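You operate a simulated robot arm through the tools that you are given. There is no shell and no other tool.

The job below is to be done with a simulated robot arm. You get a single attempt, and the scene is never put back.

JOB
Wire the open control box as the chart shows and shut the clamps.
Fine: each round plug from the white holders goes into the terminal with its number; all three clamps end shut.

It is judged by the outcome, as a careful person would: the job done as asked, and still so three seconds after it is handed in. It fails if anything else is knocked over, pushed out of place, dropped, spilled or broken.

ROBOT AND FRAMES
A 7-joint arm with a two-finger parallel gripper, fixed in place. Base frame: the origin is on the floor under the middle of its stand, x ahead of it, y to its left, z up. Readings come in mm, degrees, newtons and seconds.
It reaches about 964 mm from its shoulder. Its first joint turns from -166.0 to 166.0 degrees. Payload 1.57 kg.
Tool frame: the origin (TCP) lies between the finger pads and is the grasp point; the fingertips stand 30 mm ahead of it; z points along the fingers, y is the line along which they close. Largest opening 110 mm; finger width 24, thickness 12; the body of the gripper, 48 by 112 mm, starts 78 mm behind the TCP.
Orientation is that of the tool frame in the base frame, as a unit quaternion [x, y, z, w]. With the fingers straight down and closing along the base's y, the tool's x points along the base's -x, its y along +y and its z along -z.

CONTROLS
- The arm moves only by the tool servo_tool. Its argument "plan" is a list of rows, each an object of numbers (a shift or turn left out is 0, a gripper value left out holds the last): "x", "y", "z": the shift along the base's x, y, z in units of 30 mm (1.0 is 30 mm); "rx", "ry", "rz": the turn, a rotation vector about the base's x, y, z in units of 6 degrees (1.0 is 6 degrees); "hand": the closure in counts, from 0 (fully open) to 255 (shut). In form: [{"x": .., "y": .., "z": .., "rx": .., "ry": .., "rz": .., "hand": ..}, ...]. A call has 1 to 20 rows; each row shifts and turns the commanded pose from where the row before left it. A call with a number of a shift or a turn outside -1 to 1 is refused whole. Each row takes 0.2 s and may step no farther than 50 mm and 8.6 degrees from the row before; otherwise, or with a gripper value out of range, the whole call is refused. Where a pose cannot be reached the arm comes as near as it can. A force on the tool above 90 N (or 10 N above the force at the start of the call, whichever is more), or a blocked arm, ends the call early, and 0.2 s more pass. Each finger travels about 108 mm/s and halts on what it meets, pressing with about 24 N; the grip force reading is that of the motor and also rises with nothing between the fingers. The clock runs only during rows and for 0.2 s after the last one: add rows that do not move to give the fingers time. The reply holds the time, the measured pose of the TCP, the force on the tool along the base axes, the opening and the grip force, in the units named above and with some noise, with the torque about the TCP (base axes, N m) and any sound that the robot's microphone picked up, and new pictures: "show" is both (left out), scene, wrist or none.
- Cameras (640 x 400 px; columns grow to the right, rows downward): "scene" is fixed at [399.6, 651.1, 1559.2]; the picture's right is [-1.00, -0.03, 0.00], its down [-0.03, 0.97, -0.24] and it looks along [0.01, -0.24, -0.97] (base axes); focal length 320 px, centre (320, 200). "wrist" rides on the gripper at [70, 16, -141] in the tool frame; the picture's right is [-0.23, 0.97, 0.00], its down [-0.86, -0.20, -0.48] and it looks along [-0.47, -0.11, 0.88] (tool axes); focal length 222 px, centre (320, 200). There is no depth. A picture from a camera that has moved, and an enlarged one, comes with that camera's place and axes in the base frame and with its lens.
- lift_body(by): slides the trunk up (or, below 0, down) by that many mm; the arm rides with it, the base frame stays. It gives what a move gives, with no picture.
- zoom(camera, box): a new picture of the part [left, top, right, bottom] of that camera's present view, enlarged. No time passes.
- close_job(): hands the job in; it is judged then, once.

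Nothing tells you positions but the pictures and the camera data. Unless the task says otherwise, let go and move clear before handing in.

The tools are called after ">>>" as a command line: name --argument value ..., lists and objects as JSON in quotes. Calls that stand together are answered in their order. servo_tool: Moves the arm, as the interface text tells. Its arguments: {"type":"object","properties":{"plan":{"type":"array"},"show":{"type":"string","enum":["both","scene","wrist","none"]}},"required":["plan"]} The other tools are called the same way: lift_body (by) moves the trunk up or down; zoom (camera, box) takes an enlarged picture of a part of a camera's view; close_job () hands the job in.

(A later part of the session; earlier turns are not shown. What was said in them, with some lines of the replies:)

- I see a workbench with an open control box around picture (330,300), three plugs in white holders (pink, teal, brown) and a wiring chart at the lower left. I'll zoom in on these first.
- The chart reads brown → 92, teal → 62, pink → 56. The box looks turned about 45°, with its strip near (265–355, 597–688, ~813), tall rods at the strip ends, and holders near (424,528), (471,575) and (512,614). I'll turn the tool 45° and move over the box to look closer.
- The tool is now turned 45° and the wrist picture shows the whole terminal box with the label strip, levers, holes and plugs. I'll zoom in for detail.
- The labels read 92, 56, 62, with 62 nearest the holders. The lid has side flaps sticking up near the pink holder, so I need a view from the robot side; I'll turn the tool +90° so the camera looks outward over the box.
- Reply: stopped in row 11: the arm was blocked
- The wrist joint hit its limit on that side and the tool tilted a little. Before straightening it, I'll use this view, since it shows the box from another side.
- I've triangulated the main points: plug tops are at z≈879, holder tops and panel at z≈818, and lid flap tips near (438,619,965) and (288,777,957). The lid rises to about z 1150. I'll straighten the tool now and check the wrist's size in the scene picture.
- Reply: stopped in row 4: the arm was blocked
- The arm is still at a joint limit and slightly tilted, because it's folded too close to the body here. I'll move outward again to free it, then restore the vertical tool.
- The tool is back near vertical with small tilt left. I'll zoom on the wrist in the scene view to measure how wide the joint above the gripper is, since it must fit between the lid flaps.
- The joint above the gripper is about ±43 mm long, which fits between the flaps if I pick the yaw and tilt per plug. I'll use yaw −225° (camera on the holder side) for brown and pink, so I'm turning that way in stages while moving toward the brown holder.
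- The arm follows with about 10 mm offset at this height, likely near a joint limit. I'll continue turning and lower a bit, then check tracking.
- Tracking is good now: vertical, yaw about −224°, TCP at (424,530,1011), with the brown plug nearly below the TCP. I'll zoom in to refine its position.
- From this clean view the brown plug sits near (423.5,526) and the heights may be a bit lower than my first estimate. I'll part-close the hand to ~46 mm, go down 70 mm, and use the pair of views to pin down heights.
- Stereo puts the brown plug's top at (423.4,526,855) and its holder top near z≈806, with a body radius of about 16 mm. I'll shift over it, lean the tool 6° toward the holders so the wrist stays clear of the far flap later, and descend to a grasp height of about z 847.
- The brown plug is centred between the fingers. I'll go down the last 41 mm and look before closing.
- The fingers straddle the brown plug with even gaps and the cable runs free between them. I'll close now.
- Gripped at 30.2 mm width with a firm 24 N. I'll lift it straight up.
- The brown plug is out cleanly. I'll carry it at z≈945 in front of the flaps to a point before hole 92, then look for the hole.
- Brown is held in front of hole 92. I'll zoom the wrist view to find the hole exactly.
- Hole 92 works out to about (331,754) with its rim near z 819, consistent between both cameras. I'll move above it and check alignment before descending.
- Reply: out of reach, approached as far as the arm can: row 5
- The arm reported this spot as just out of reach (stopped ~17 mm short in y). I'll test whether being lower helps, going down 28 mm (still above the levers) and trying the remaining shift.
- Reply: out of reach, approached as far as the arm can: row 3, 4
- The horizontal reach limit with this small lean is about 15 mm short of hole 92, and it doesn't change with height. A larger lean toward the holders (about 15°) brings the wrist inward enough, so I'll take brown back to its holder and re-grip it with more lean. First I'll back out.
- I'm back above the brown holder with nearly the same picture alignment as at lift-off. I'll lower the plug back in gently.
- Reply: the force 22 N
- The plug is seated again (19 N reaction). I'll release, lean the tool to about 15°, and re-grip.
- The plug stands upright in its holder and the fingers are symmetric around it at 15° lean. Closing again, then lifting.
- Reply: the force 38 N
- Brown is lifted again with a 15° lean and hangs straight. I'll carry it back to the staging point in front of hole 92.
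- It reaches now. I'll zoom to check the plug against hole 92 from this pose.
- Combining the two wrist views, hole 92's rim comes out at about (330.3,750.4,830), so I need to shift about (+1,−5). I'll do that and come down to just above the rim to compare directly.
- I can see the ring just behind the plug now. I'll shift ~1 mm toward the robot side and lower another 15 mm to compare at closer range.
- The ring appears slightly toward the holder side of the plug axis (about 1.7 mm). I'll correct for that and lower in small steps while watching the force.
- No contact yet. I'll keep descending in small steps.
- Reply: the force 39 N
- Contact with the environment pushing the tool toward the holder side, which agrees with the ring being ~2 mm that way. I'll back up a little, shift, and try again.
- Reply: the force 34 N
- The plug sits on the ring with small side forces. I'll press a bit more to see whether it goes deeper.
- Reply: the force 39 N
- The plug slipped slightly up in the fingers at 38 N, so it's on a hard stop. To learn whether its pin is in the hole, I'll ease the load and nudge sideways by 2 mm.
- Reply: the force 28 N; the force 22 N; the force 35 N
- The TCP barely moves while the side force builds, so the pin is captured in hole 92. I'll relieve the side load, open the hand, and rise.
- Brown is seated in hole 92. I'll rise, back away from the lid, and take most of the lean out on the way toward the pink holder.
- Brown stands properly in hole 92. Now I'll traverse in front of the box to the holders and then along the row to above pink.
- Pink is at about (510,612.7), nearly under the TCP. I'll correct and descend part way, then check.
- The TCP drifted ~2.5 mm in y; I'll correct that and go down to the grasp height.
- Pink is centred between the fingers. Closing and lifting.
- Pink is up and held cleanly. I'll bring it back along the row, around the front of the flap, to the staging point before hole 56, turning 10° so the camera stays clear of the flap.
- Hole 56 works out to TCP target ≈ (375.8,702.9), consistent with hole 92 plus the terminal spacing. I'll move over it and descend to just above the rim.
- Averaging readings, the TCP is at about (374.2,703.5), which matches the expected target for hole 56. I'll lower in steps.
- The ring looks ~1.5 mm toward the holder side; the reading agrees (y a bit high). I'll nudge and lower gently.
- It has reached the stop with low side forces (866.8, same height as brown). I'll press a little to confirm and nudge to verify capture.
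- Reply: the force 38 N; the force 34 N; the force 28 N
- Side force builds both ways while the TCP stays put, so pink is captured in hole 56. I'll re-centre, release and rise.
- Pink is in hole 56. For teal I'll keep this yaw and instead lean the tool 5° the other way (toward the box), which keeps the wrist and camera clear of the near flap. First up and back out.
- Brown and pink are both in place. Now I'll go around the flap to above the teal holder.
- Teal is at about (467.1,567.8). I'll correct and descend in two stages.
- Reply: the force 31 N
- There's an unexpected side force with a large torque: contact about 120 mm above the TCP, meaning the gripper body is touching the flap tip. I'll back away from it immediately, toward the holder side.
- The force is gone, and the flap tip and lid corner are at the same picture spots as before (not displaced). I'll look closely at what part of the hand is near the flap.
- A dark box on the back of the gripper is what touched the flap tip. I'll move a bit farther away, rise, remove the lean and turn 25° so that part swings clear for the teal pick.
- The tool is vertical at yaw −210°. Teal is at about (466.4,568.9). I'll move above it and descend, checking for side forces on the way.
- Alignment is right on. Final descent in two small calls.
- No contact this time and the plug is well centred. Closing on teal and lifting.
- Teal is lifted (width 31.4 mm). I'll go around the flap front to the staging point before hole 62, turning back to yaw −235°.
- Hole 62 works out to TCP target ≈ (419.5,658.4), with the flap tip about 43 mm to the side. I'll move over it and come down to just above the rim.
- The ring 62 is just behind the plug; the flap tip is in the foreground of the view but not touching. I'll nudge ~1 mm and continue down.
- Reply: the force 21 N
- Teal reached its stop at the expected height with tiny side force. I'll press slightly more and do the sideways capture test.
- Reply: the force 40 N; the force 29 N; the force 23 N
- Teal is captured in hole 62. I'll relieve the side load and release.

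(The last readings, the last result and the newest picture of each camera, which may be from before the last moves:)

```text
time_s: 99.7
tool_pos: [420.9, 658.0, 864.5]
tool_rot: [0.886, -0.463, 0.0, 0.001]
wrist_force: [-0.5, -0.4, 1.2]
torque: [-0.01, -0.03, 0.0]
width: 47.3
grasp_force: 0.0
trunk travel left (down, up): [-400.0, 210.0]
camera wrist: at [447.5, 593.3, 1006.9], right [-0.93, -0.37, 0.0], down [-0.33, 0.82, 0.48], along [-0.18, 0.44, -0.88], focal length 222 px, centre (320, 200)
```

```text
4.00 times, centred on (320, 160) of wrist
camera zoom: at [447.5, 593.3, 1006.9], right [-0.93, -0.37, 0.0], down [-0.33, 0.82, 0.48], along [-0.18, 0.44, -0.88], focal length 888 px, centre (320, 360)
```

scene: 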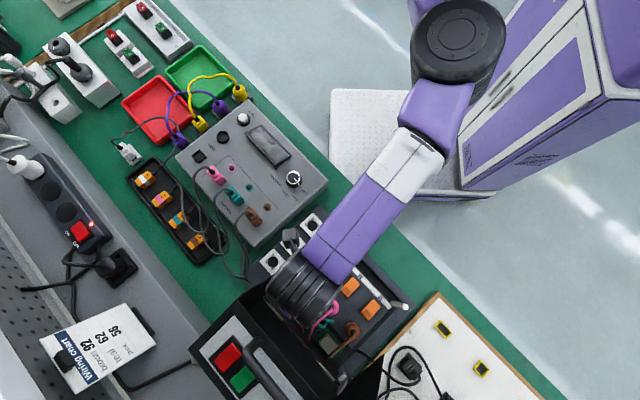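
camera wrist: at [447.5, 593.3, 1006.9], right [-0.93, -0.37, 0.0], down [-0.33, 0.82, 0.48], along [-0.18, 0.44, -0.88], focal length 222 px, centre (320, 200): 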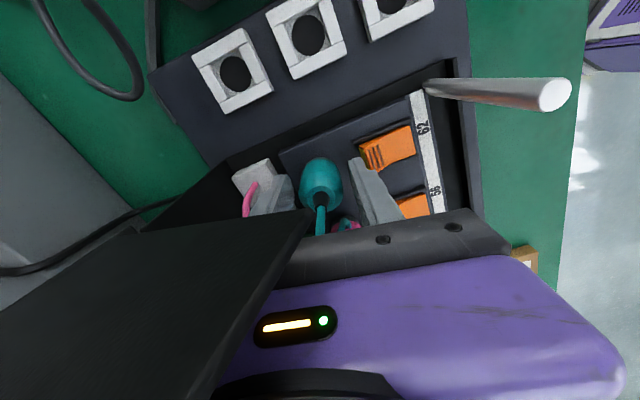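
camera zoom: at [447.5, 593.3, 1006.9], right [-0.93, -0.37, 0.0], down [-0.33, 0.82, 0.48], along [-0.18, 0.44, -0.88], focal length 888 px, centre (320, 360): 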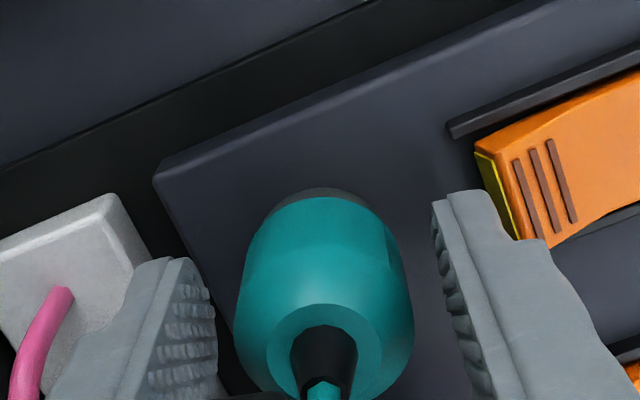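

All three plugs are placed. I'll rise, back out, and examine the levers.

>>> servo_tool --plan '[{"z": 0.4}, {"z": 0.6}, {"z": 0.7}, {"z": 0.7}, {"z": 0.7}, {"x": -0.4, "y": -0.4}, {"x": -0.5, "y": -0.5}, {"x": -0.6, "y": -0.6}, {"x": -0.3, "y": -0.3}, {}]' --show "both"

>>> zoom --camera "scene" --box '[240, 220, 440, 370]'

>>> zoom --camera "wrist" --box '[220, 80, 420, 215]'

```text
time_s: 101.9
tool_pos: [367.0, 604.7, 959.0]
tool_rot: [0.886, -0.463, 0.001, 0.0]
wrist_force: [0.1, 0.1, 0.1]
torque: [0.02, 0.0, -0.02]
width: 47.4
grasp_force: 0.1
trunk travel left (down, up): [-400.0, 210.0]
camera wrist: at [392.1, 540.5, 1100.3], right [-0.93, -0.37, 0.0], down [-0.33, 0.82, 0.48], along [-0.18, 0.44, -0.88], focal length 222 px, centre (320, 200)
```

scene: 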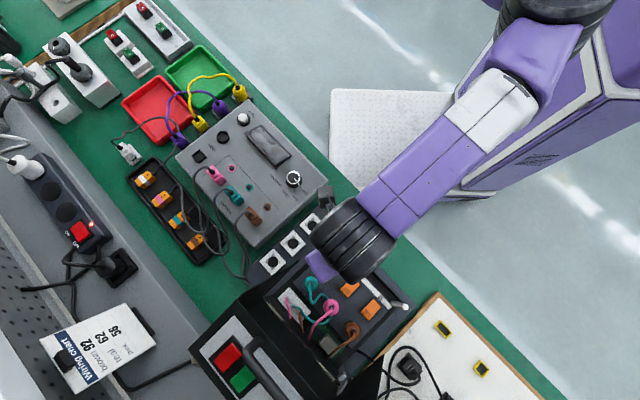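
wrist: 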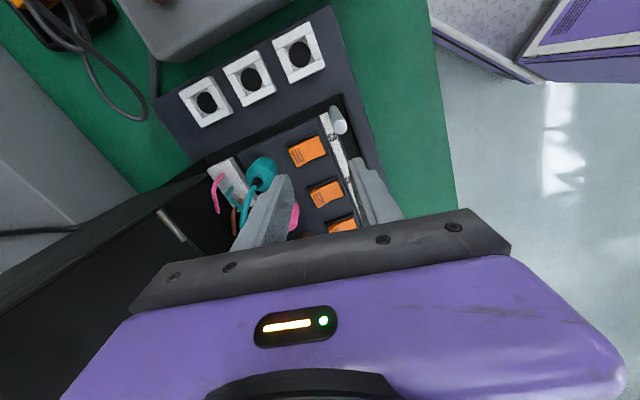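

```text
2.67 times, centred on (340, 295) of scene
camera zoom: at [399.6, 651.1, 1559.2], right [-1.0, -0.03, 0.0], down [-0.03, 0.97, -0.24], along [0.01, -0.24, -0.97], focal length 852 px, centre (267, -53)
```

zoom: 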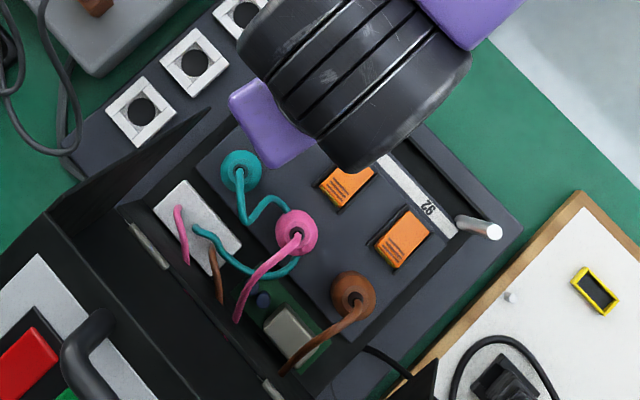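

```text
2.96 times, centred on (320, 148) of wrist
camera zoom: at [392.1, 540.5, 1100.3], right [-0.93, -0.37, 0.0], down [-0.33, 0.82, 0.48], along [-0.18, 0.44, -0.88], focal length 658 px, centre (320, 356)
```

zoom: 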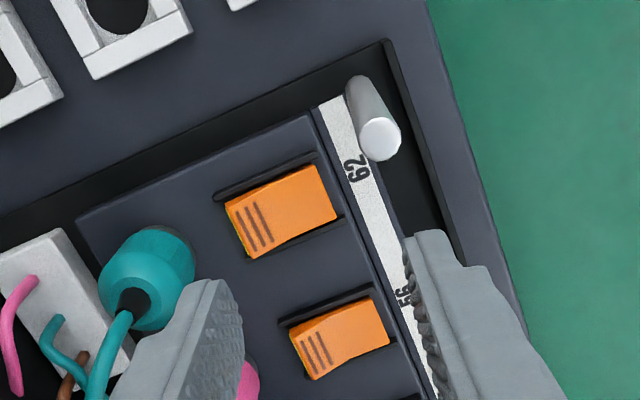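

All plugs are in their numbered terminals. Next are the clamps: orange levers hinged near the labels, with the ridged end raised ~13 mm above the panel toward the holes. I'll close the fingers, square up to the levers, and move above lever 62's ridges.

>>> servo_tool --plan '[{"hand": 255, "rz": 0.85}, {"rz": 0.85}, {"x": 0.33, "y": 0.34}, {"x": 0.33, "y": 0.34}, {"z": -0.5}, {"z": -0.6}, {}]' --show "both"

>>> zoom --camera "wrist" --box '[220, 100, 420, 225]'

```text
time_s: 103.5
tool_pos: [386.7, 626.3, 924.8]
tool_rot: [0.924, -0.383, 0.001, -0.001]
wrist_force: [0.1, -0.2, 0.4]
torque: [0.02, 0.02, 0.0]
width: 0.0
grasp_force: 21.2
trunk travel left (down, up): [-400.0, 210.0]
camera wrist: at [425.0, 566.6, 1067.0], right [-0.85, -0.53, 0.0], down [-0.47, 0.74, 0.48], along [-0.25, 0.41, -0.88], focal length 222 px, centre (320, 200)
```

scene: 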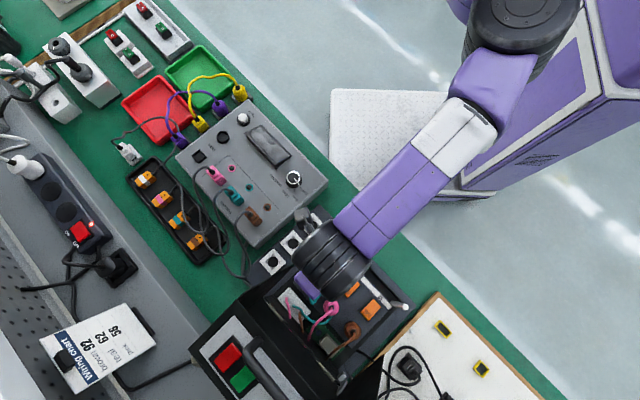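
wrist: 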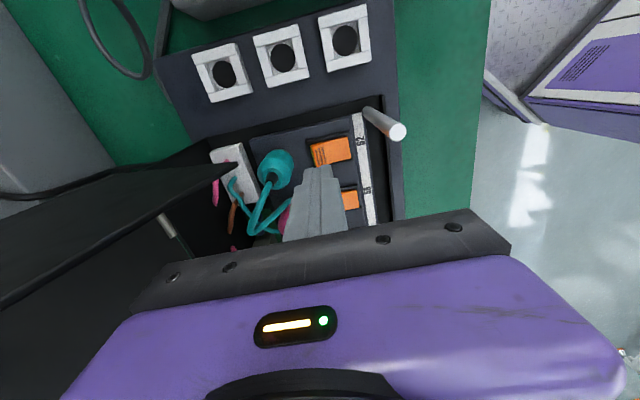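

```text
3.20 times, centred on (320, 162) of wrist
camera zoom: at [425.0, 566.6, 1067.0], right [-0.85, -0.53, 0.0], down [-0.47, 0.74, 0.48], along [-0.25, 0.41, -0.88], focal length 711 px, centre (320, 320)
```

zoom: 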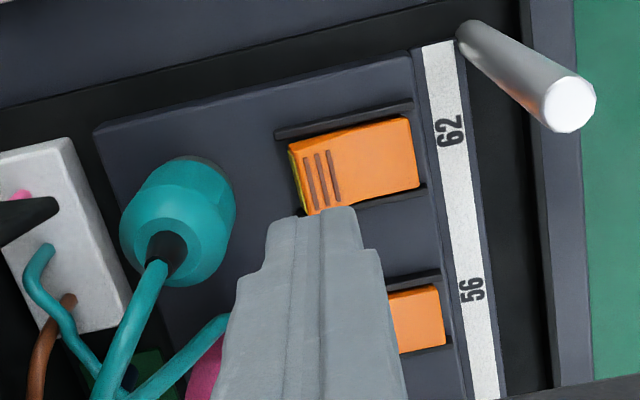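

The closed fingertips are lined up over lever 62's ridges. I'll shift 2 mm to centre and go down to just above it.

>>> servo_tool --plan '[{"x": 0.047, "y": -0.047, "z": -0.4}, {"z": -0.5}, {"z": -0.5}, {}]' --show "wrist"

>>> zoom --camera "wrist" --box '[240, 110, 400, 210]'

```text
time_s: 104.5
tool_pos: [389.2, 624.2, 883.6]
tool_rot: [0.924, -0.382, 0.002, -0.001]
wrist_force: [-0.1, 0.1, 0.2]
torque: [0.02, -0.02, 0.01]
width: 0.0
grasp_force: 21.3
trunk travel left (down, up): [-400.0, 210.0]
camera wrist: at [426.7, 564.9, 1025.3], right [-0.85, -0.53, 0.0], down [-0.47, 0.74, 0.48], along [-0.25, 0.41, -0.88], focal length 222 px, centre (320, 200)
```

wrist: 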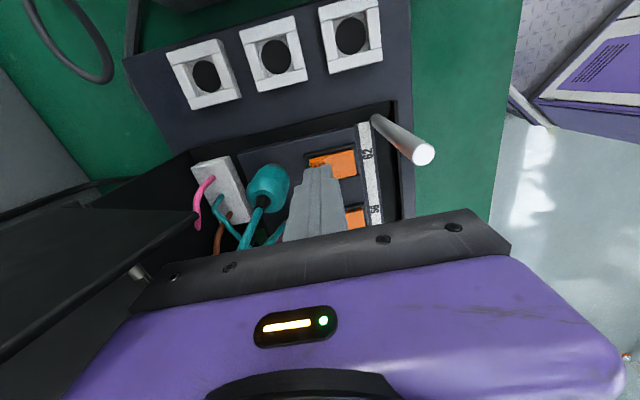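

```text
4.00 times, centred on (320, 160) of wrist
camera zoom: at [426.7, 564.9, 1025.3], right [-0.85, -0.53, 0.0], down [-0.47, 0.74, 0.48], along [-0.25, 0.41, -0.88], focal length 888 px, centre (320, 360)
```

zoom: 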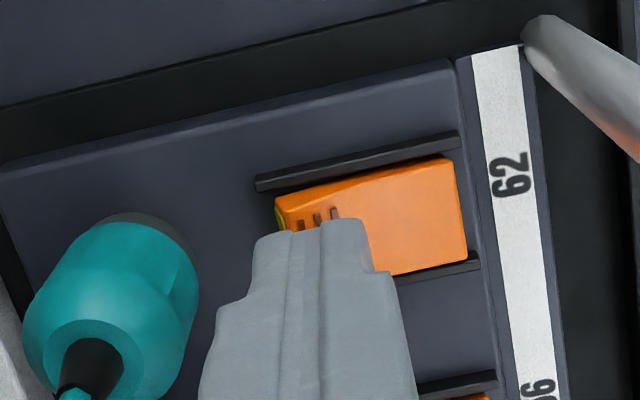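

>>> servo_tool --plan '[{"x": -0.05, "y": -0.05, "z": -0.15}, {"z": -0.15}, {}]' --show "none"

>>> servo_tool --plan '[{"z": -0.1}, {"z": -0.07}, {}]' --show "wrist"

>>> zoom --camera "wrist" --box '[240, 110, 400, 210]'

```text
time_s: 105.3
tool_pos: [388.2, 621.7, 873.8]
tool_rot: [0.924, -0.382, 0.001, 0.0]
wrist_force: [-0.4, 0.0, -0.8]
torque: [0.0, 0.0, 0.0]
width: 0.0
grasp_force: 21.1
trunk travel left (down, up): [-400.0, 210.0]
```

```text
time_s: 106.1
tool_pos: [387.7, 621.4, 869.9]
tool_rot: [0.924, -0.382, 0.001, -0.001]
wrist_force: [-0.1, -0.7, 0.1]
torque: [0.01, 0.01, 0.01]
width: 0.0
grasp_force: 21.3
trunk travel left (down, up): [-400.0, 210.0]
camera wrist: at [425.1, 563.0, 1011.5], right [-0.85, -0.53, 0.0], down [-0.47, 0.74, 0.48], along [-0.25, 0.41, -0.88], focal length 222 px, centre (320, 200)
```

wrist: 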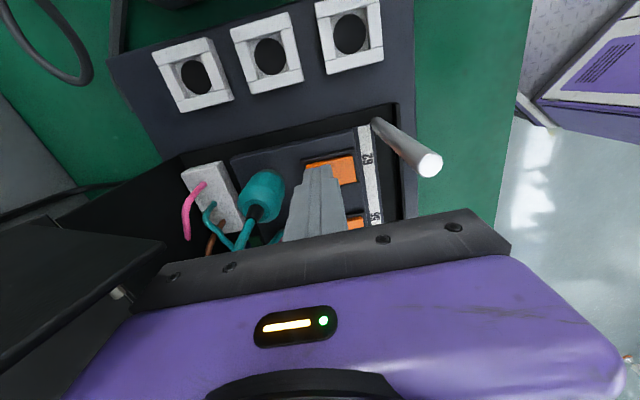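

```text
4.00 times, centred on (320, 160) of wrist
camera zoom: at [425.1, 563.0, 1011.5], right [-0.85, -0.53, 0.0], down [-0.47, 0.74, 0.48], along [-0.25, 0.41, -0.88], focal length 888 px, centre (320, 360)
```

zoom: 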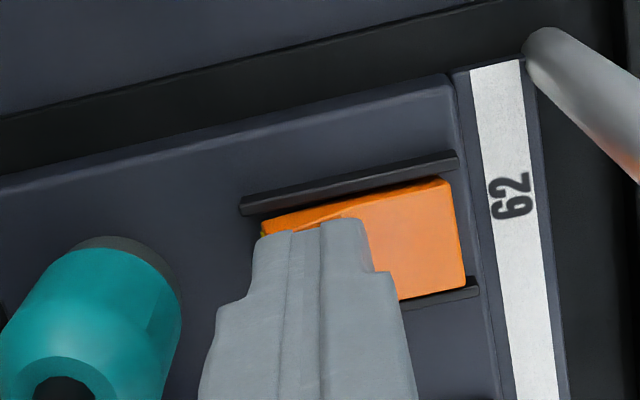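

No contact yet; tip is near z 840. Continuing down gently.

>>> servo_tool --plan '[{"z": -0.08}, {"z": -0.08}, {}]' --show "none"

>>> servo_tool --plan '[{"z": -0.07}, {"z": -0.07}, {}]' --show "wrist"

>>> zoom --camera "wrist" --box '[240, 110, 400, 210]'

```text
time_s: 106.9
tool_pos: [387.6, 622.9, 864.5]
tool_rot: [0.924, -0.381, 0.0, 0.0]
wrist_force: [1.5, -1.8, 11.7]
torque: [-0.09, 0.06, 0.04]
width: 0.1
grasp_force: 21.1
trunk travel left (down, up): [-400.0, 210.0]
```

```text
time_s: 107.7
tool_pos: [388.4, 622.5, 864.2]
tool_rot: [0.924, -0.382, 0.001, -0.004]
wrist_force: [5.6, -4.0, 54.2]
torque: [-0.47, 0.25, 0.06]
width: 0.2
grasp_force: 21.3
trunk travel left (down, up): [-400.0, 210.0]
camera wrist: at [425.5, 563.4, 1006.8], right [-0.85, -0.53, -0.01], down [-0.47, 0.74, 0.48], along [-0.25, 0.41, -0.88], focal length 222 px, centre (320, 200)
```

wrist: 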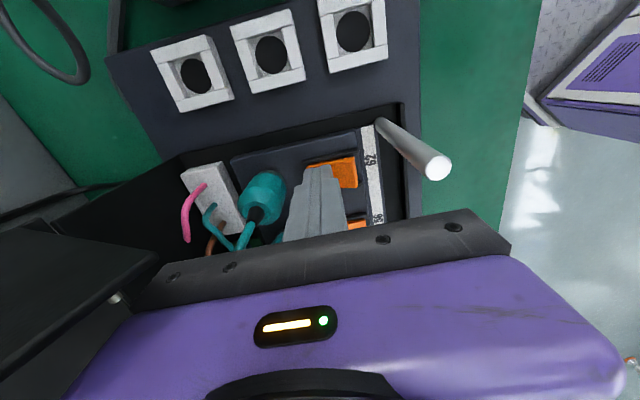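

```text
4.00 times, centred on (320, 160) of wrist
camera zoom: at [425.5, 563.4, 1006.8], right [-0.85, -0.53, -0.01], down [-0.47, 0.74, 0.48], along [-0.25, 0.41, -0.88], focal length 888 px, centre (320, 360)
```

zoom: 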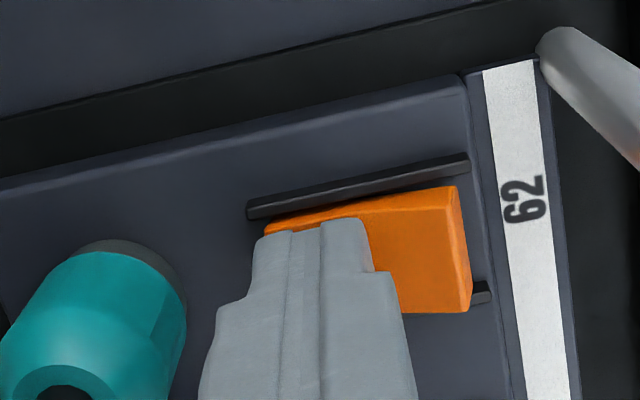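

The lever took 54 N and tilted: its far end rose as the ridged end went down, so it acts as a rocker. I'll lift off and look whether it stays.

>>> servo_tool --plan '[{"z": 0.3}, {"z": 0.6}, {"z": 0.6}, {"x": -0.3, "y": 0.3, "z": 0.3}, {"x": -0.5, "y": 0.5}, {"x": -0.3, "y": 0.3}, {}]' --show "both"

>>> zoom --camera "wrist" --box '[220, 40, 420, 165]'

>>> zoom --camera "scene" --box '[280, 220, 400, 310]'

```text
time_s: 109.3
tool_pos: [354.5, 655.4, 913.8]
tool_rot: [0.924, -0.382, 0.001, 0.001]
wrist_force: [0.0, 0.4, 0.3]
torque: [0.0, 0.01, -0.01]
width: 0.0
grasp_force: 21.2
trunk travel left (down, up): [-400.0, 210.0]
camera wrist: at [392.0, 595.7, 1056.1], right [-0.85, -0.53, 0.0], down [-0.47, 0.75, 0.48], along [-0.25, 0.41, -0.88], focal length 222 px, centre (320, 200)
```

scene: 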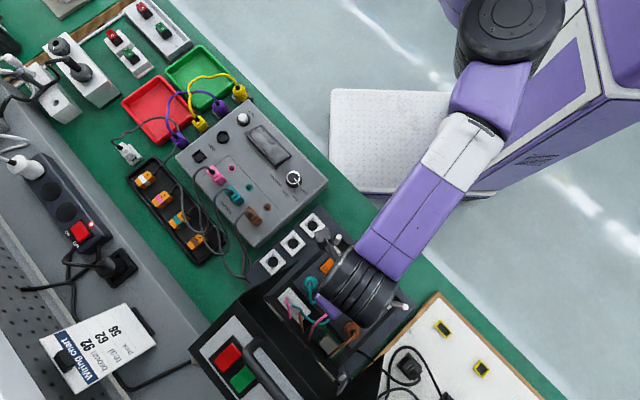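
wrist: 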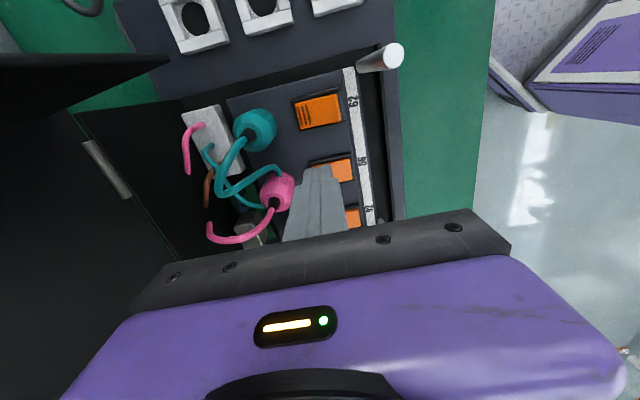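

```text
3.20 times, centred on (320, 102) of wrist
camera zoom: at [392.0, 595.7, 1056.1], right [-0.85, -0.53, 0.0], down [-0.47, 0.75, 0.48], along [-0.25, 0.41, -0.88], focal length 711 px, centre (320, 512)
```

zoom: 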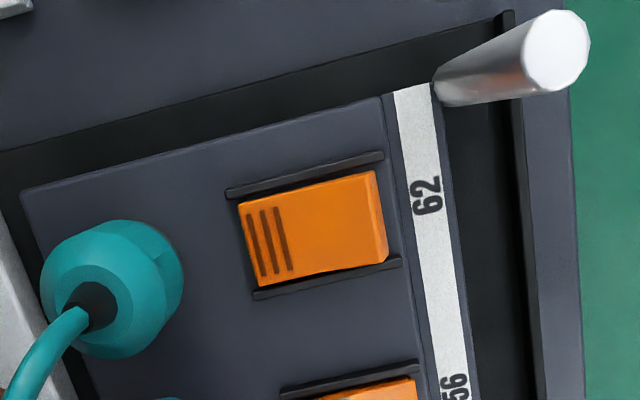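

```text
4.44 times, centred on (340, 265) of scene
camera zoom: at [399.6, 651.1, 1559.2], right [-1.0, -0.03, 0.0], down [-0.03, 0.97, -0.24], along [0.01, -0.24, -0.97], focal length 1420 px, centre (231, -89)
```

zoom: 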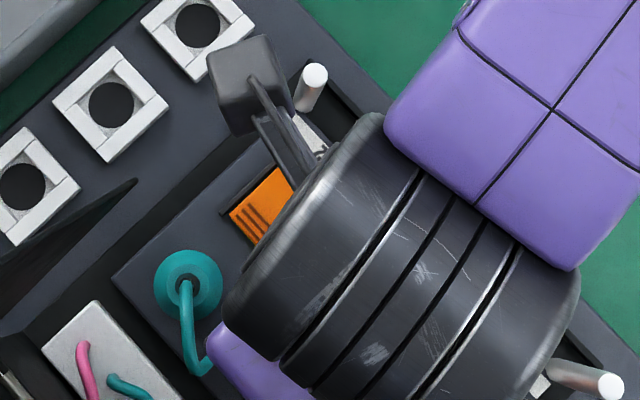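

Lever 62 stays flipped: ridged end down flush with the rails and the yellow edge hidden, so it's shut. Now lever 56.

>>> servo_tool --plan '[{"x": -0.37, "y": 0.37}, {"z": -0.5}, {"z": -0.5}, {}]' --show "wrist"

>>> zoom --camera "wrist" --box '[240, 110, 400, 210]'

>>> zoom --camera "wrist" --box '[280, 50, 440, 150]'

```text
time_s: 110.3
tool_pos: [345.1, 665.3, 885.2]
tool_rot: [0.924, -0.382, 0.001, -0.001]
wrist_force: [0.4, -0.1, -0.1]
torque: [0.04, 0.02, 0.01]
width: 0.1
grasp_force: 20.9
trunk travel left (down, up): [-400.0, 210.0]
camera wrist: at [381.3, 606.3, 1026.4], right [-0.85, -0.53, 0.0], down [-0.47, 0.74, 0.48], along [-0.25, 0.41, -0.88], focal length 222 px, centre (320, 200)
```

wrist: 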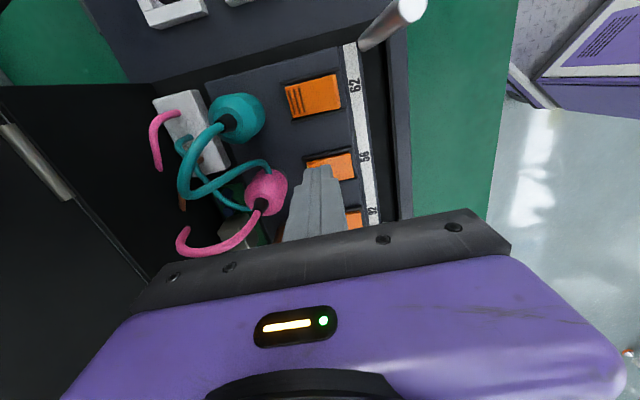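

```text
4.00 times, centred on (320, 160) of wrist
camera zoom: at [381.3, 606.3, 1026.4], right [-0.85, -0.53, 0.0], down [-0.47, 0.74, 0.48], along [-0.25, 0.41, -0.88], focal length 888 px, centre (320, 360)
```

zoom: 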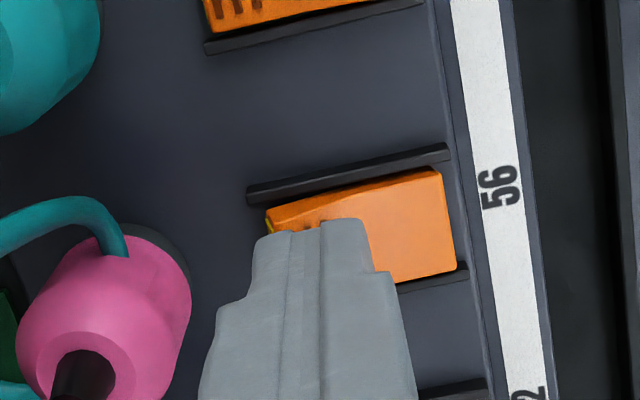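

```text
4.00 times, centred on (360, 100) of wrist
camera zoom: at [381.3, 606.3, 1026.4], right [-0.85, -0.53, 0.0], down [-0.47, 0.74, 0.48], along [-0.25, 0.41, -0.88], focal length 888 px, centre (160, 600)
```

zoom: 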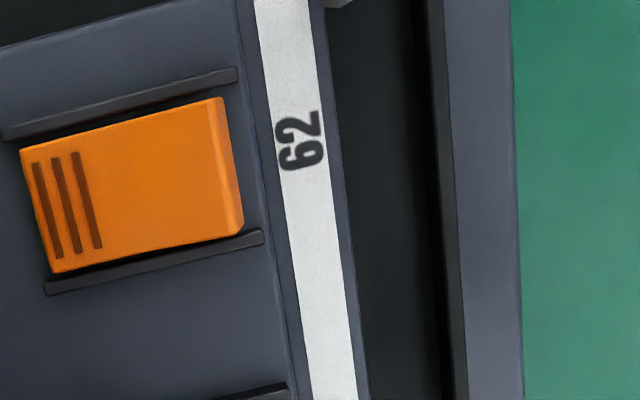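

The tip is over lever 56's ridges, just like for 62. Pressing down.

>>> servo_tool --plan '[{"x": -0.03, "y": -0.02, "z": -0.25}, {"z": -0.25}, {"z": -0.12}, {}]' --show "none"

>>> servo_tool --plan '[{"z": -0.08}, {"z": -0.06}, {}]' --show "none"

```text
time_s: 111.3
tool_pos: [341.5, 666.3, 865.9]
tool_rot: [0.924, -0.382, 0.0, 0.0]
wrist_force: [1.0, 0.9, 0.9]
torque: [0.07, -0.02, -0.05]
width: 0.0
grasp_force: 21.5
trunk travel left (down, up): [-400.0, 210.0]
```

```text
time_s: 112.1
tool_pos: [341.6, 665.5, 865.1]
tool_rot: [0.924, -0.383, 0.0, -0.001]
wrist_force: [-2.3, -6.4, 34.8]
torque: [-0.41, 0.24, 0.04]
width: 0.0
grasp_force: 21.7
trunk travel left (down, up): [-400.0, 210.0]
```

>>> servo_tool --plan '[{"z": -0.06}, {}]' --show "wrist"

>>> zoom --camera "wrist" --box '[240, 110, 400, 210]'

```text
time_s: 112.7
tool_pos: [341.5, 666.3, 865.3]
tool_rot: [0.924, -0.381, 0.0, -0.003]
wrist_force: [-0.6, -10.6, 53.8]
torque: [-0.68, 0.3, 0.07]
width: 0.0
grasp_force: 21.3
trunk travel left (down, up): [-400.0, 210.0]
camera wrist: at [378.9, 606.1, 1006.7], right [-0.85, -0.53, 0.0], down [-0.47, 0.74, 0.48], along [-0.25, 0.41, -0.88], focal length 222 px, centre (320, 200)
```

wrist: 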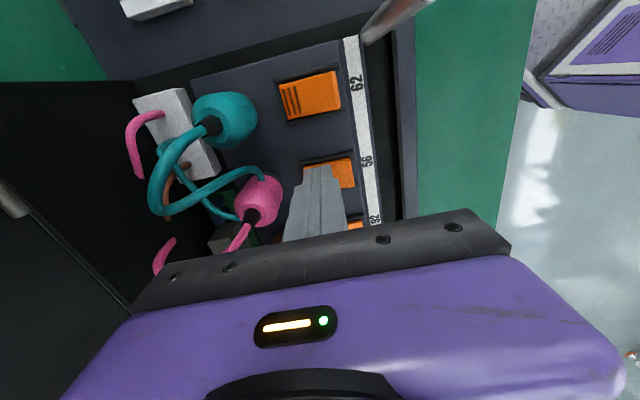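

```text
4.00 times, centred on (320, 160) of wrist
camera zoom: at [378.9, 606.1, 1006.7], right [-0.85, -0.53, 0.0], down [-0.47, 0.74, 0.48], along [-0.25, 0.41, -0.88], focal length 888 px, centre (320, 360)
```

zoom: 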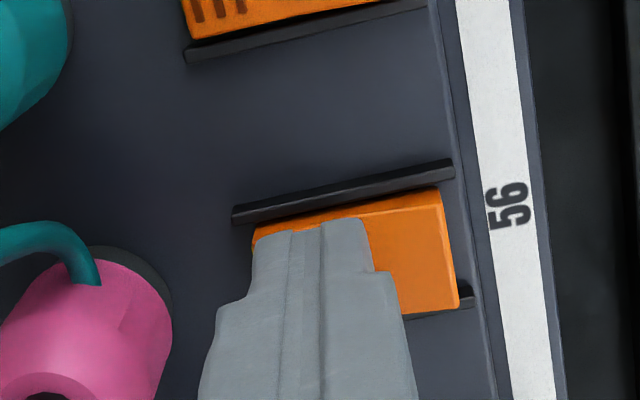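

>>> servo_tool --plan '[{"z": 0.3}, {"z": 0.6}, {"z": 0.6}, {"x": -0.3, "y": 0.3, "z": 0.2}, {"x": -0.5, "y": 0.5}, {"x": -0.4, "y": 0.4}, {}]' --show "wrist"

>>> zoom --camera "wrist" --box '[220, 40, 420, 165]'

```text
time_s: 114.3
tool_pos: [306.3, 700.0, 910.7]
tool_rot: [0.924, -0.382, 0.0, 0.0]
wrist_force: [-0.1, -0.4, 1.2]
torque: [0.02, -0.03, 0.0]
width: 0.0
grasp_force: 21.5
trunk travel left (down, up): [-400.0, 210.0]
camera wrist: at [343.6, 641.4, 1052.7], right [-0.85, -0.53, 0.0], down [-0.47, 0.75, 0.48], along [-0.25, 0.41, -0.88], focal length 222 px, centre (320, 200)
```

wrist: 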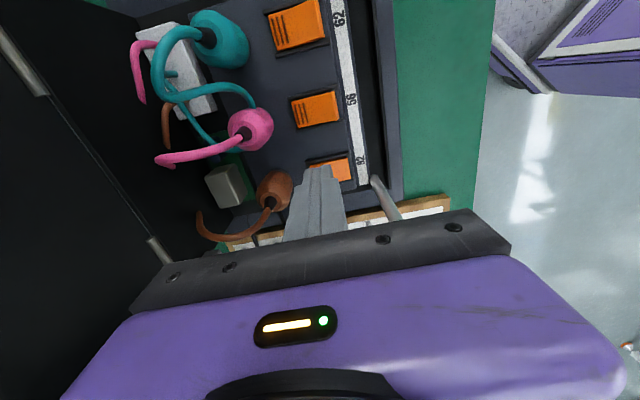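

```text
3.20 times, centred on (320, 102) of wrist
camera zoom: at [343.6, 641.4, 1052.7], right [-0.85, -0.53, 0.0], down [-0.47, 0.75, 0.48], along [-0.25, 0.41, -0.88], focal length 711 px, centre (320, 512)
```

zoom: 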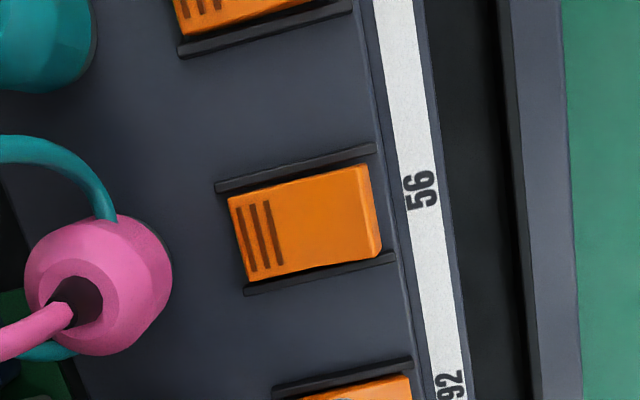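

Lever 56 is shut too. Now lever 92.

>>> servo_tool --plan '[{"x": -0.28, "y": 0.38}, {"z": -0.45}, {"z": -0.45}, {}]' --show "wrist"

>>> zoom --camera "wrist" --box '[240, 110, 400, 210]'

```text
time_s: 115.3
tool_pos: [297.9, 712.8, 884.1]
tool_rot: [0.924, -0.382, 0.001, 0.0]
wrist_force: [0.0, -0.5, -0.3]
torque: [0.01, 0.0, 0.0]
width: 0.0
grasp_force: 21.4
trunk travel left (down, up): [-400.0, 210.0]
camera wrist: at [335.8, 653.8, 1026.6], right [-0.85, -0.53, 0.0], down [-0.47, 0.74, 0.48], along [-0.25, 0.41, -0.88], focal length 222 px, centre (320, 200)
```

wrist: 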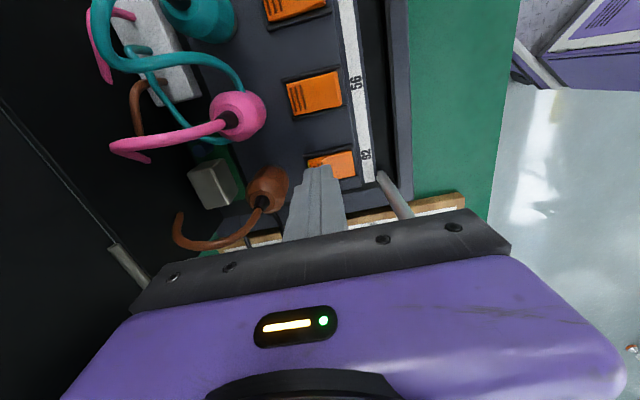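

```text
4.00 times, centred on (320, 160) of wrist
camera zoom: at [335.8, 653.8, 1026.6], right [-0.85, -0.53, 0.0], down [-0.47, 0.74, 0.48], along [-0.25, 0.41, -0.88], focal length 888 px, centre (320, 360)
```

zoom: 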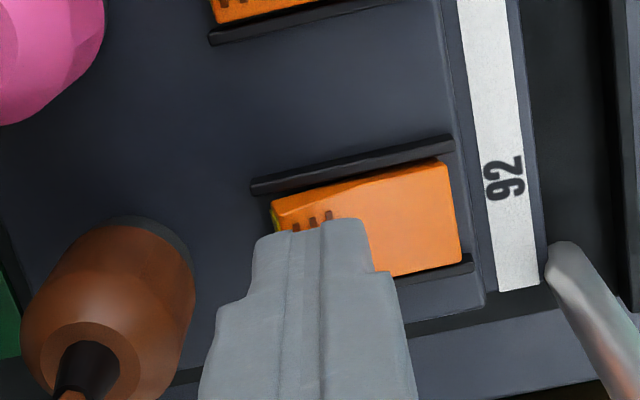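

>>> servo_tool --plan '[{"x": -0.012, "y": -0.08, "z": -0.25}, {"z": -0.25}, {"z": -0.12}, {}]' --show "none"

>>> servo_tool --plan '[{"z": -0.08}, {"z": -0.06}, {}]' --show "none"

>>> servo_tool --plan '[{"z": -0.06}, {}]' --show "wrist"

```text
time_s: 116.3
tool_pos: [298.1, 710.7, 865.0]
tool_rot: [0.924, -0.382, 0.001, -0.001]
wrist_force: [1.4, 0.4, 1.9]
torque: [0.01, -0.02, -0.05]
width: 0.0
grasp_force: 21.4
trunk travel left (down, up): [-400.0, 210.0]
```

```text
time_s: 117.1
tool_pos: [297.3, 710.8, 866.0]
tool_rot: [0.924, -0.383, 0.001, -0.002]
wrist_force: [2.9, -5.5, 27.2]
torque: [-0.28, 0.13, 0.07]
width: 0.0
grasp_force: 21.8
trunk travel left (down, up): [-400.0, 210.0]
```

```text
time_s: 117.7
tool_pos: [297.5, 711.9, 865.3]
tool_rot: [0.924, -0.382, 0.0, -0.003]
wrist_force: [5.5, -10.3, 47.4]
torque: [-0.61, 0.08, 0.09]
width: 0.0
grasp_force: 21.0
trunk travel left (down, up): [-400.0, 210.0]
camera wrist: at [335.0, 650.9, 1006.7], right [-0.85, -0.53, 0.0], down [-0.47, 0.74, 0.48], along [-0.25, 0.41, -0.88], focal length 222 px, centre (320, 200)
```

wrist: 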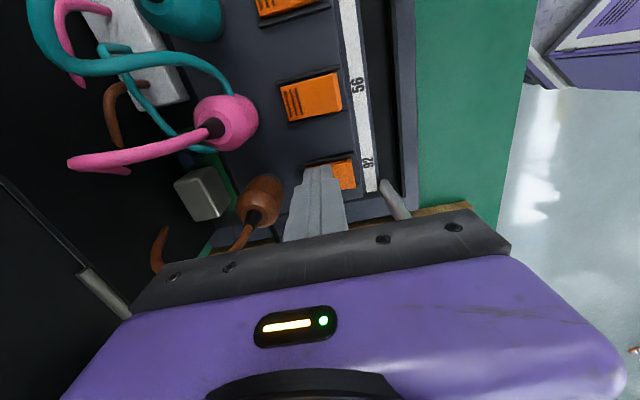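

Lever 92 is pressed to its stop. I'll rise and move clear toward the robot, then inspect everything.

>>> servo_tool --plan '[{"z": 0.3}, {"z": 0.6}, {"z": 0.7}, {"z": 0.7}, {"z": 0.7}, {"x": -0.5, "y": -0.5, "z": 0.3}, {"x": -0.6, "y": -0.6}, {"x": -0.6, "y": -0.6}, {"x": -0.6, "y": -0.6}, {"x": -0.6, "y": -0.6}, {}]' --show "both"

>>> zoom --camera "scene" --box '[250, 220, 420, 330]'

>>> zoom --camera "scene" --box '[180, 240, 440, 400]'

```text
time_s: 120.1
tool_pos: [210.2, 624.1, 958.8]
tool_rot: [0.924, -0.382, 0.001, 0.0]
wrist_force: [-0.3, -0.2, -0.2]
torque: [0.02, 0.01, 0.02]
width: 0.0
grasp_force: 21.2
trunk travel left (down, up): [-400.0, 210.0]
camera wrist: at [248.2, 564.7, 1101.1], right [-0.85, -0.53, 0.0], down [-0.47, 0.74, 0.48], along [-0.25, 0.41, -0.88], focal length 222 px, centre (320, 200)
```

scene: 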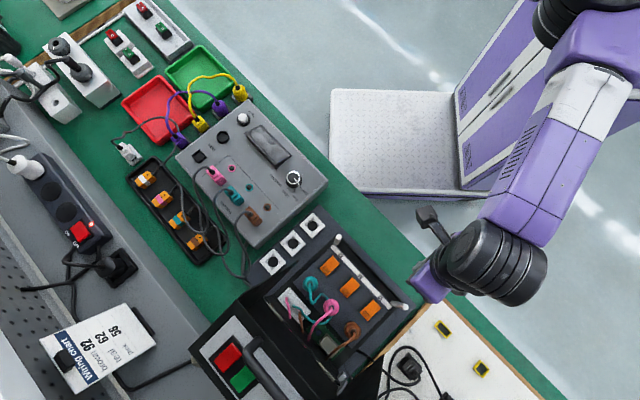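
wrist: 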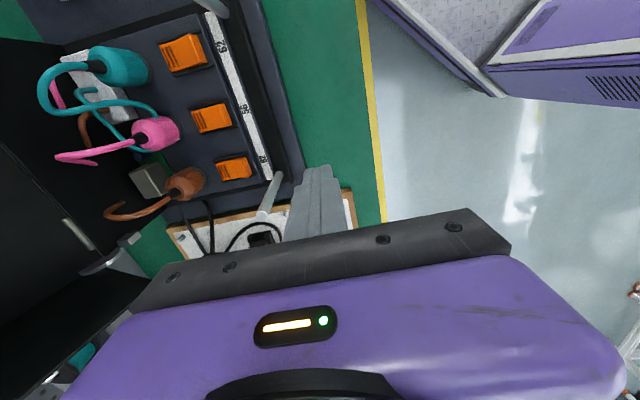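

```text
3.64 times, centred on (335, 275) of scene
camera zoom: at [399.6, 651.1, 1559.2], right [-1.0, -0.03, 0.0], down [-0.03, 0.97, -0.24], along [0.01, -0.24, -0.97], focal length 1162 px, centre (266, -73)
```

zoom: 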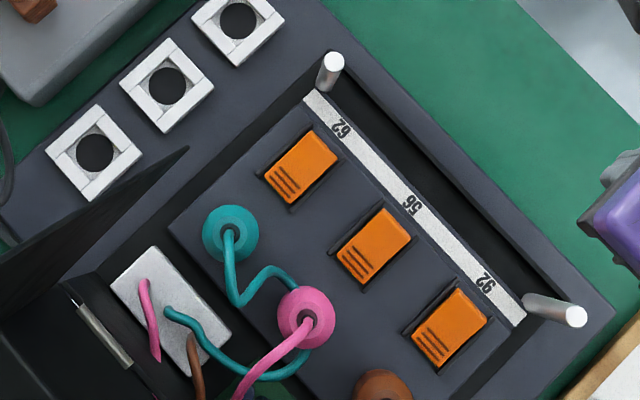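

```text
2.46 times, centred on (310, 320) of scene
camera zoom: at [399.6, 651.1, 1559.2], right [-1.0, -0.03, 0.0], down [-0.03, 0.97, -0.24], along [0.01, -0.24, -0.97], focal length 787 px, centre (345, -95)
```

zoom: 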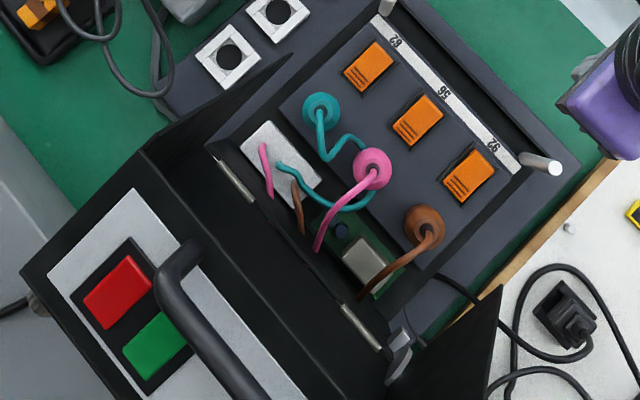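

>>> zoom --camera "scene" --box '[340, 270, 410, 320]'

>>> zoom --camera "scene" --box '[305, 245, 375, 295]'

>>> zoom --camera "wrist" --box '[30, 10, 300, 220]'

>>> zoom --camera "wrist" --box '[150, 90, 270, 200]'

```text
8.00 times, centred on (375, 295) of scene
camera zoom: at [399.6, 651.1, 1559.2], right [-1.0, -0.03, 0.0], down [-0.03, 0.97, -0.24], along [0.01, -0.24, -0.97], focal length 2557 px, centre (-120, -560)
```

zoom: 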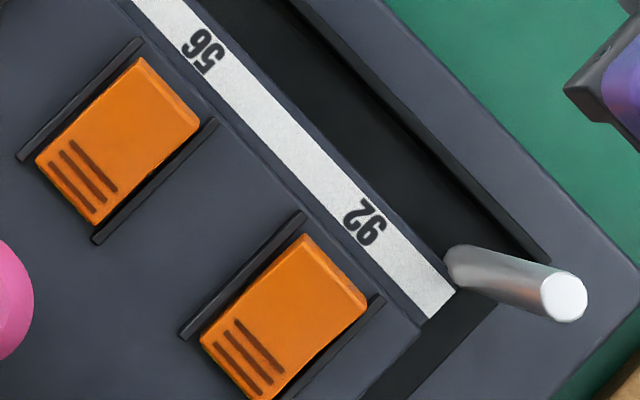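

```text
8.00 times, centred on (340, 270) of scene
camera zoom: at [399.6, 651.1, 1559.2], right [-1.0, -0.03, 0.0], down [-0.03, 0.97, -0.24], along [0.01, -0.24, -0.97], focal length 2557 px, centre (160, -360)
```

zoom: 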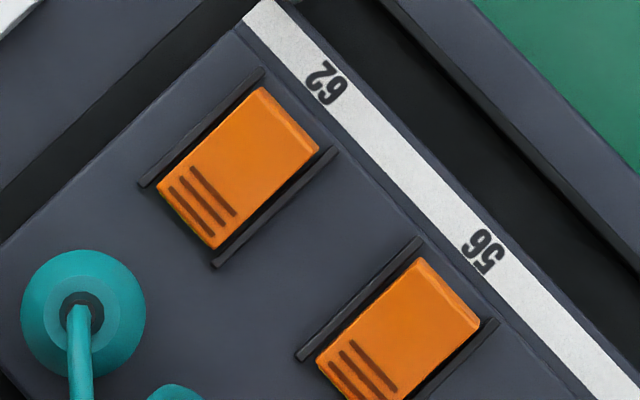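

```text
1.90 times, centred on (165, 115) of wrist
camera zoom: at [248.2, 564.7, 1101.1], right [-0.85, -0.53, 0.0], down [-0.47, 0.74, 0.48], along [-0.25, 0.41, -0.88], focal length 423 px, centre (615, 362)
```

zoom: 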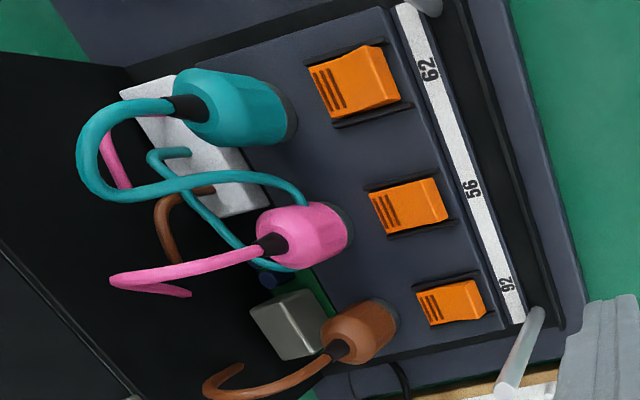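

```text
3.64 times, centred on (210, 145) of wrist
camera zoom: at [248.2, 564.7, 1101.1], right [-0.85, -0.53, 0.0], down [-0.47, 0.74, 0.48], along [-0.25, 0.41, -0.88], focal length 808 px, centre (720, 400)
```

zoom: 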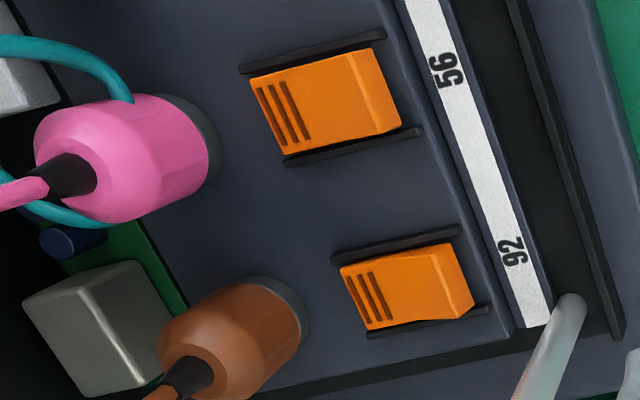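

>>> zoom --camera "scene" --box '[316, 254, 348, 278]'

>>> zoom --camera "scene" --box '[336, 276, 368, 300]'

>>> zoom --camera "scene" --box '[358, 298, 390, 322]'

>>> zoom --camera "wrist" --box '[150, 20, 230, 80]'

```text
16.00 times, centred on (332, 266) of scene
camera zoom: at [399.6, 651.1, 1559.2], right [-1.0, -0.03, 0.0], down [-0.03, 0.97, -0.24], along [0.01, -0.24, -0.97], focal length 5114 px, centre (128, -856)
```

zoom: 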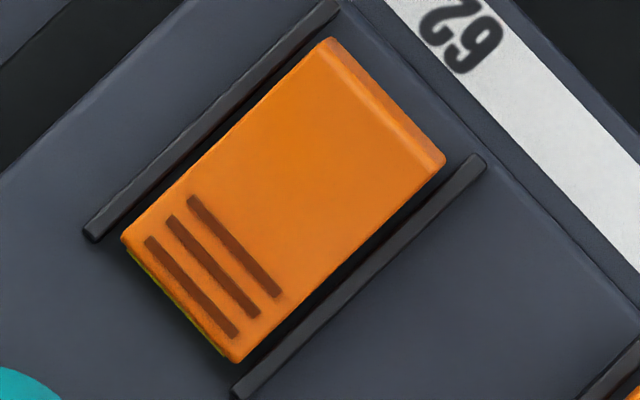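

```text
16.00 times, centred on (352, 288) of scene
camera zoom: at [399.6, 651.1, 1559.2], right [-1.0, -0.03, 0.0], down [-0.03, 0.97, -0.24], along [0.01, -0.24, -0.97], focal length 5114 px, centre (-192, -1208)
```

zoom: 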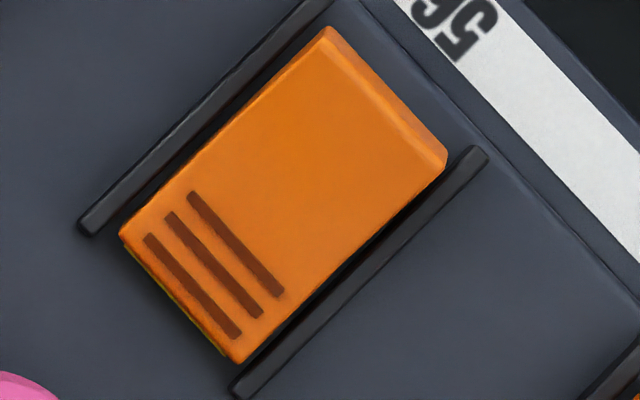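

```text
16.00 times, centred on (374, 310) of scene
camera zoom: at [399.6, 651.1, 1559.2], right [-1.0, -0.03, 0.0], down [-0.03, 0.97, -0.24], along [0.01, -0.24, -0.97], focal length 5114 px, centre (-544, -1560)
```

zoom: 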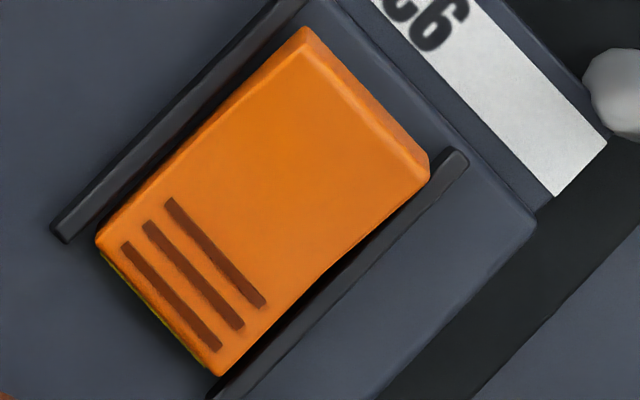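

```text
6.67 times, centred on (190, 50) of wrist
camera zoom: at [248.2, 564.7, 1101.1], right [-0.85, -0.53, 0.0], down [-0.47, 0.74, 0.48], along [-0.25, 0.41, -0.88], focal length 1481 px, centre (1187, 1200)
```

zoom: 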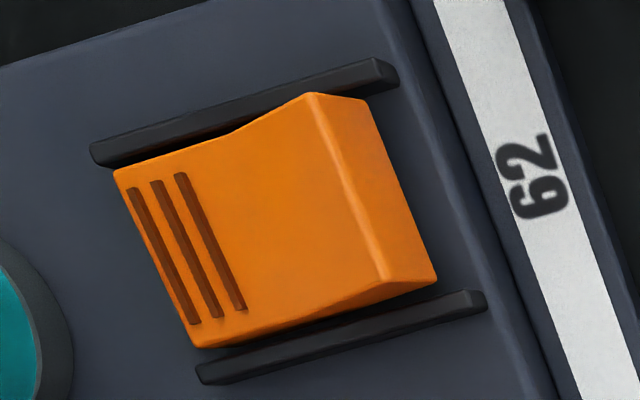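

All three rockers look identical now: ridged ends pressed down and staying. Brown is in 92, pink in 56 and teal in 62. The box, lid and holders are at the same picture positions as at the start, and the arm is clear, so I'm handing in.

>>> close_job

```text
The job is handed in.
```

The control box is wired as the chart shows and I handed the job in, with the arm clear. Brown is in terminal 92, teal in 62 and pink in 56.

- **Plugs:** each one went down to a hard stop, and a sideways nudge showed its pin held in the hole before I let go. Brown was briefly lifted and put back in its holder so I could re-grip it at an angle that reached hole 92.
- **Clamps:** I pressed the ridged end of each orange clamp down to its stop with about 50 N. All three stayed down and look the same. I heard no click, so I judged them shut from how they look and stay.
- **Contact with the lid:** while I first approached the teal plug, a box on the back of the gripper pressed on the lid's side flap with about 30 N. I backed off straight away. The flap tip and lid corner are at the same spots in the picture as before, so I don't believe the lid moved.
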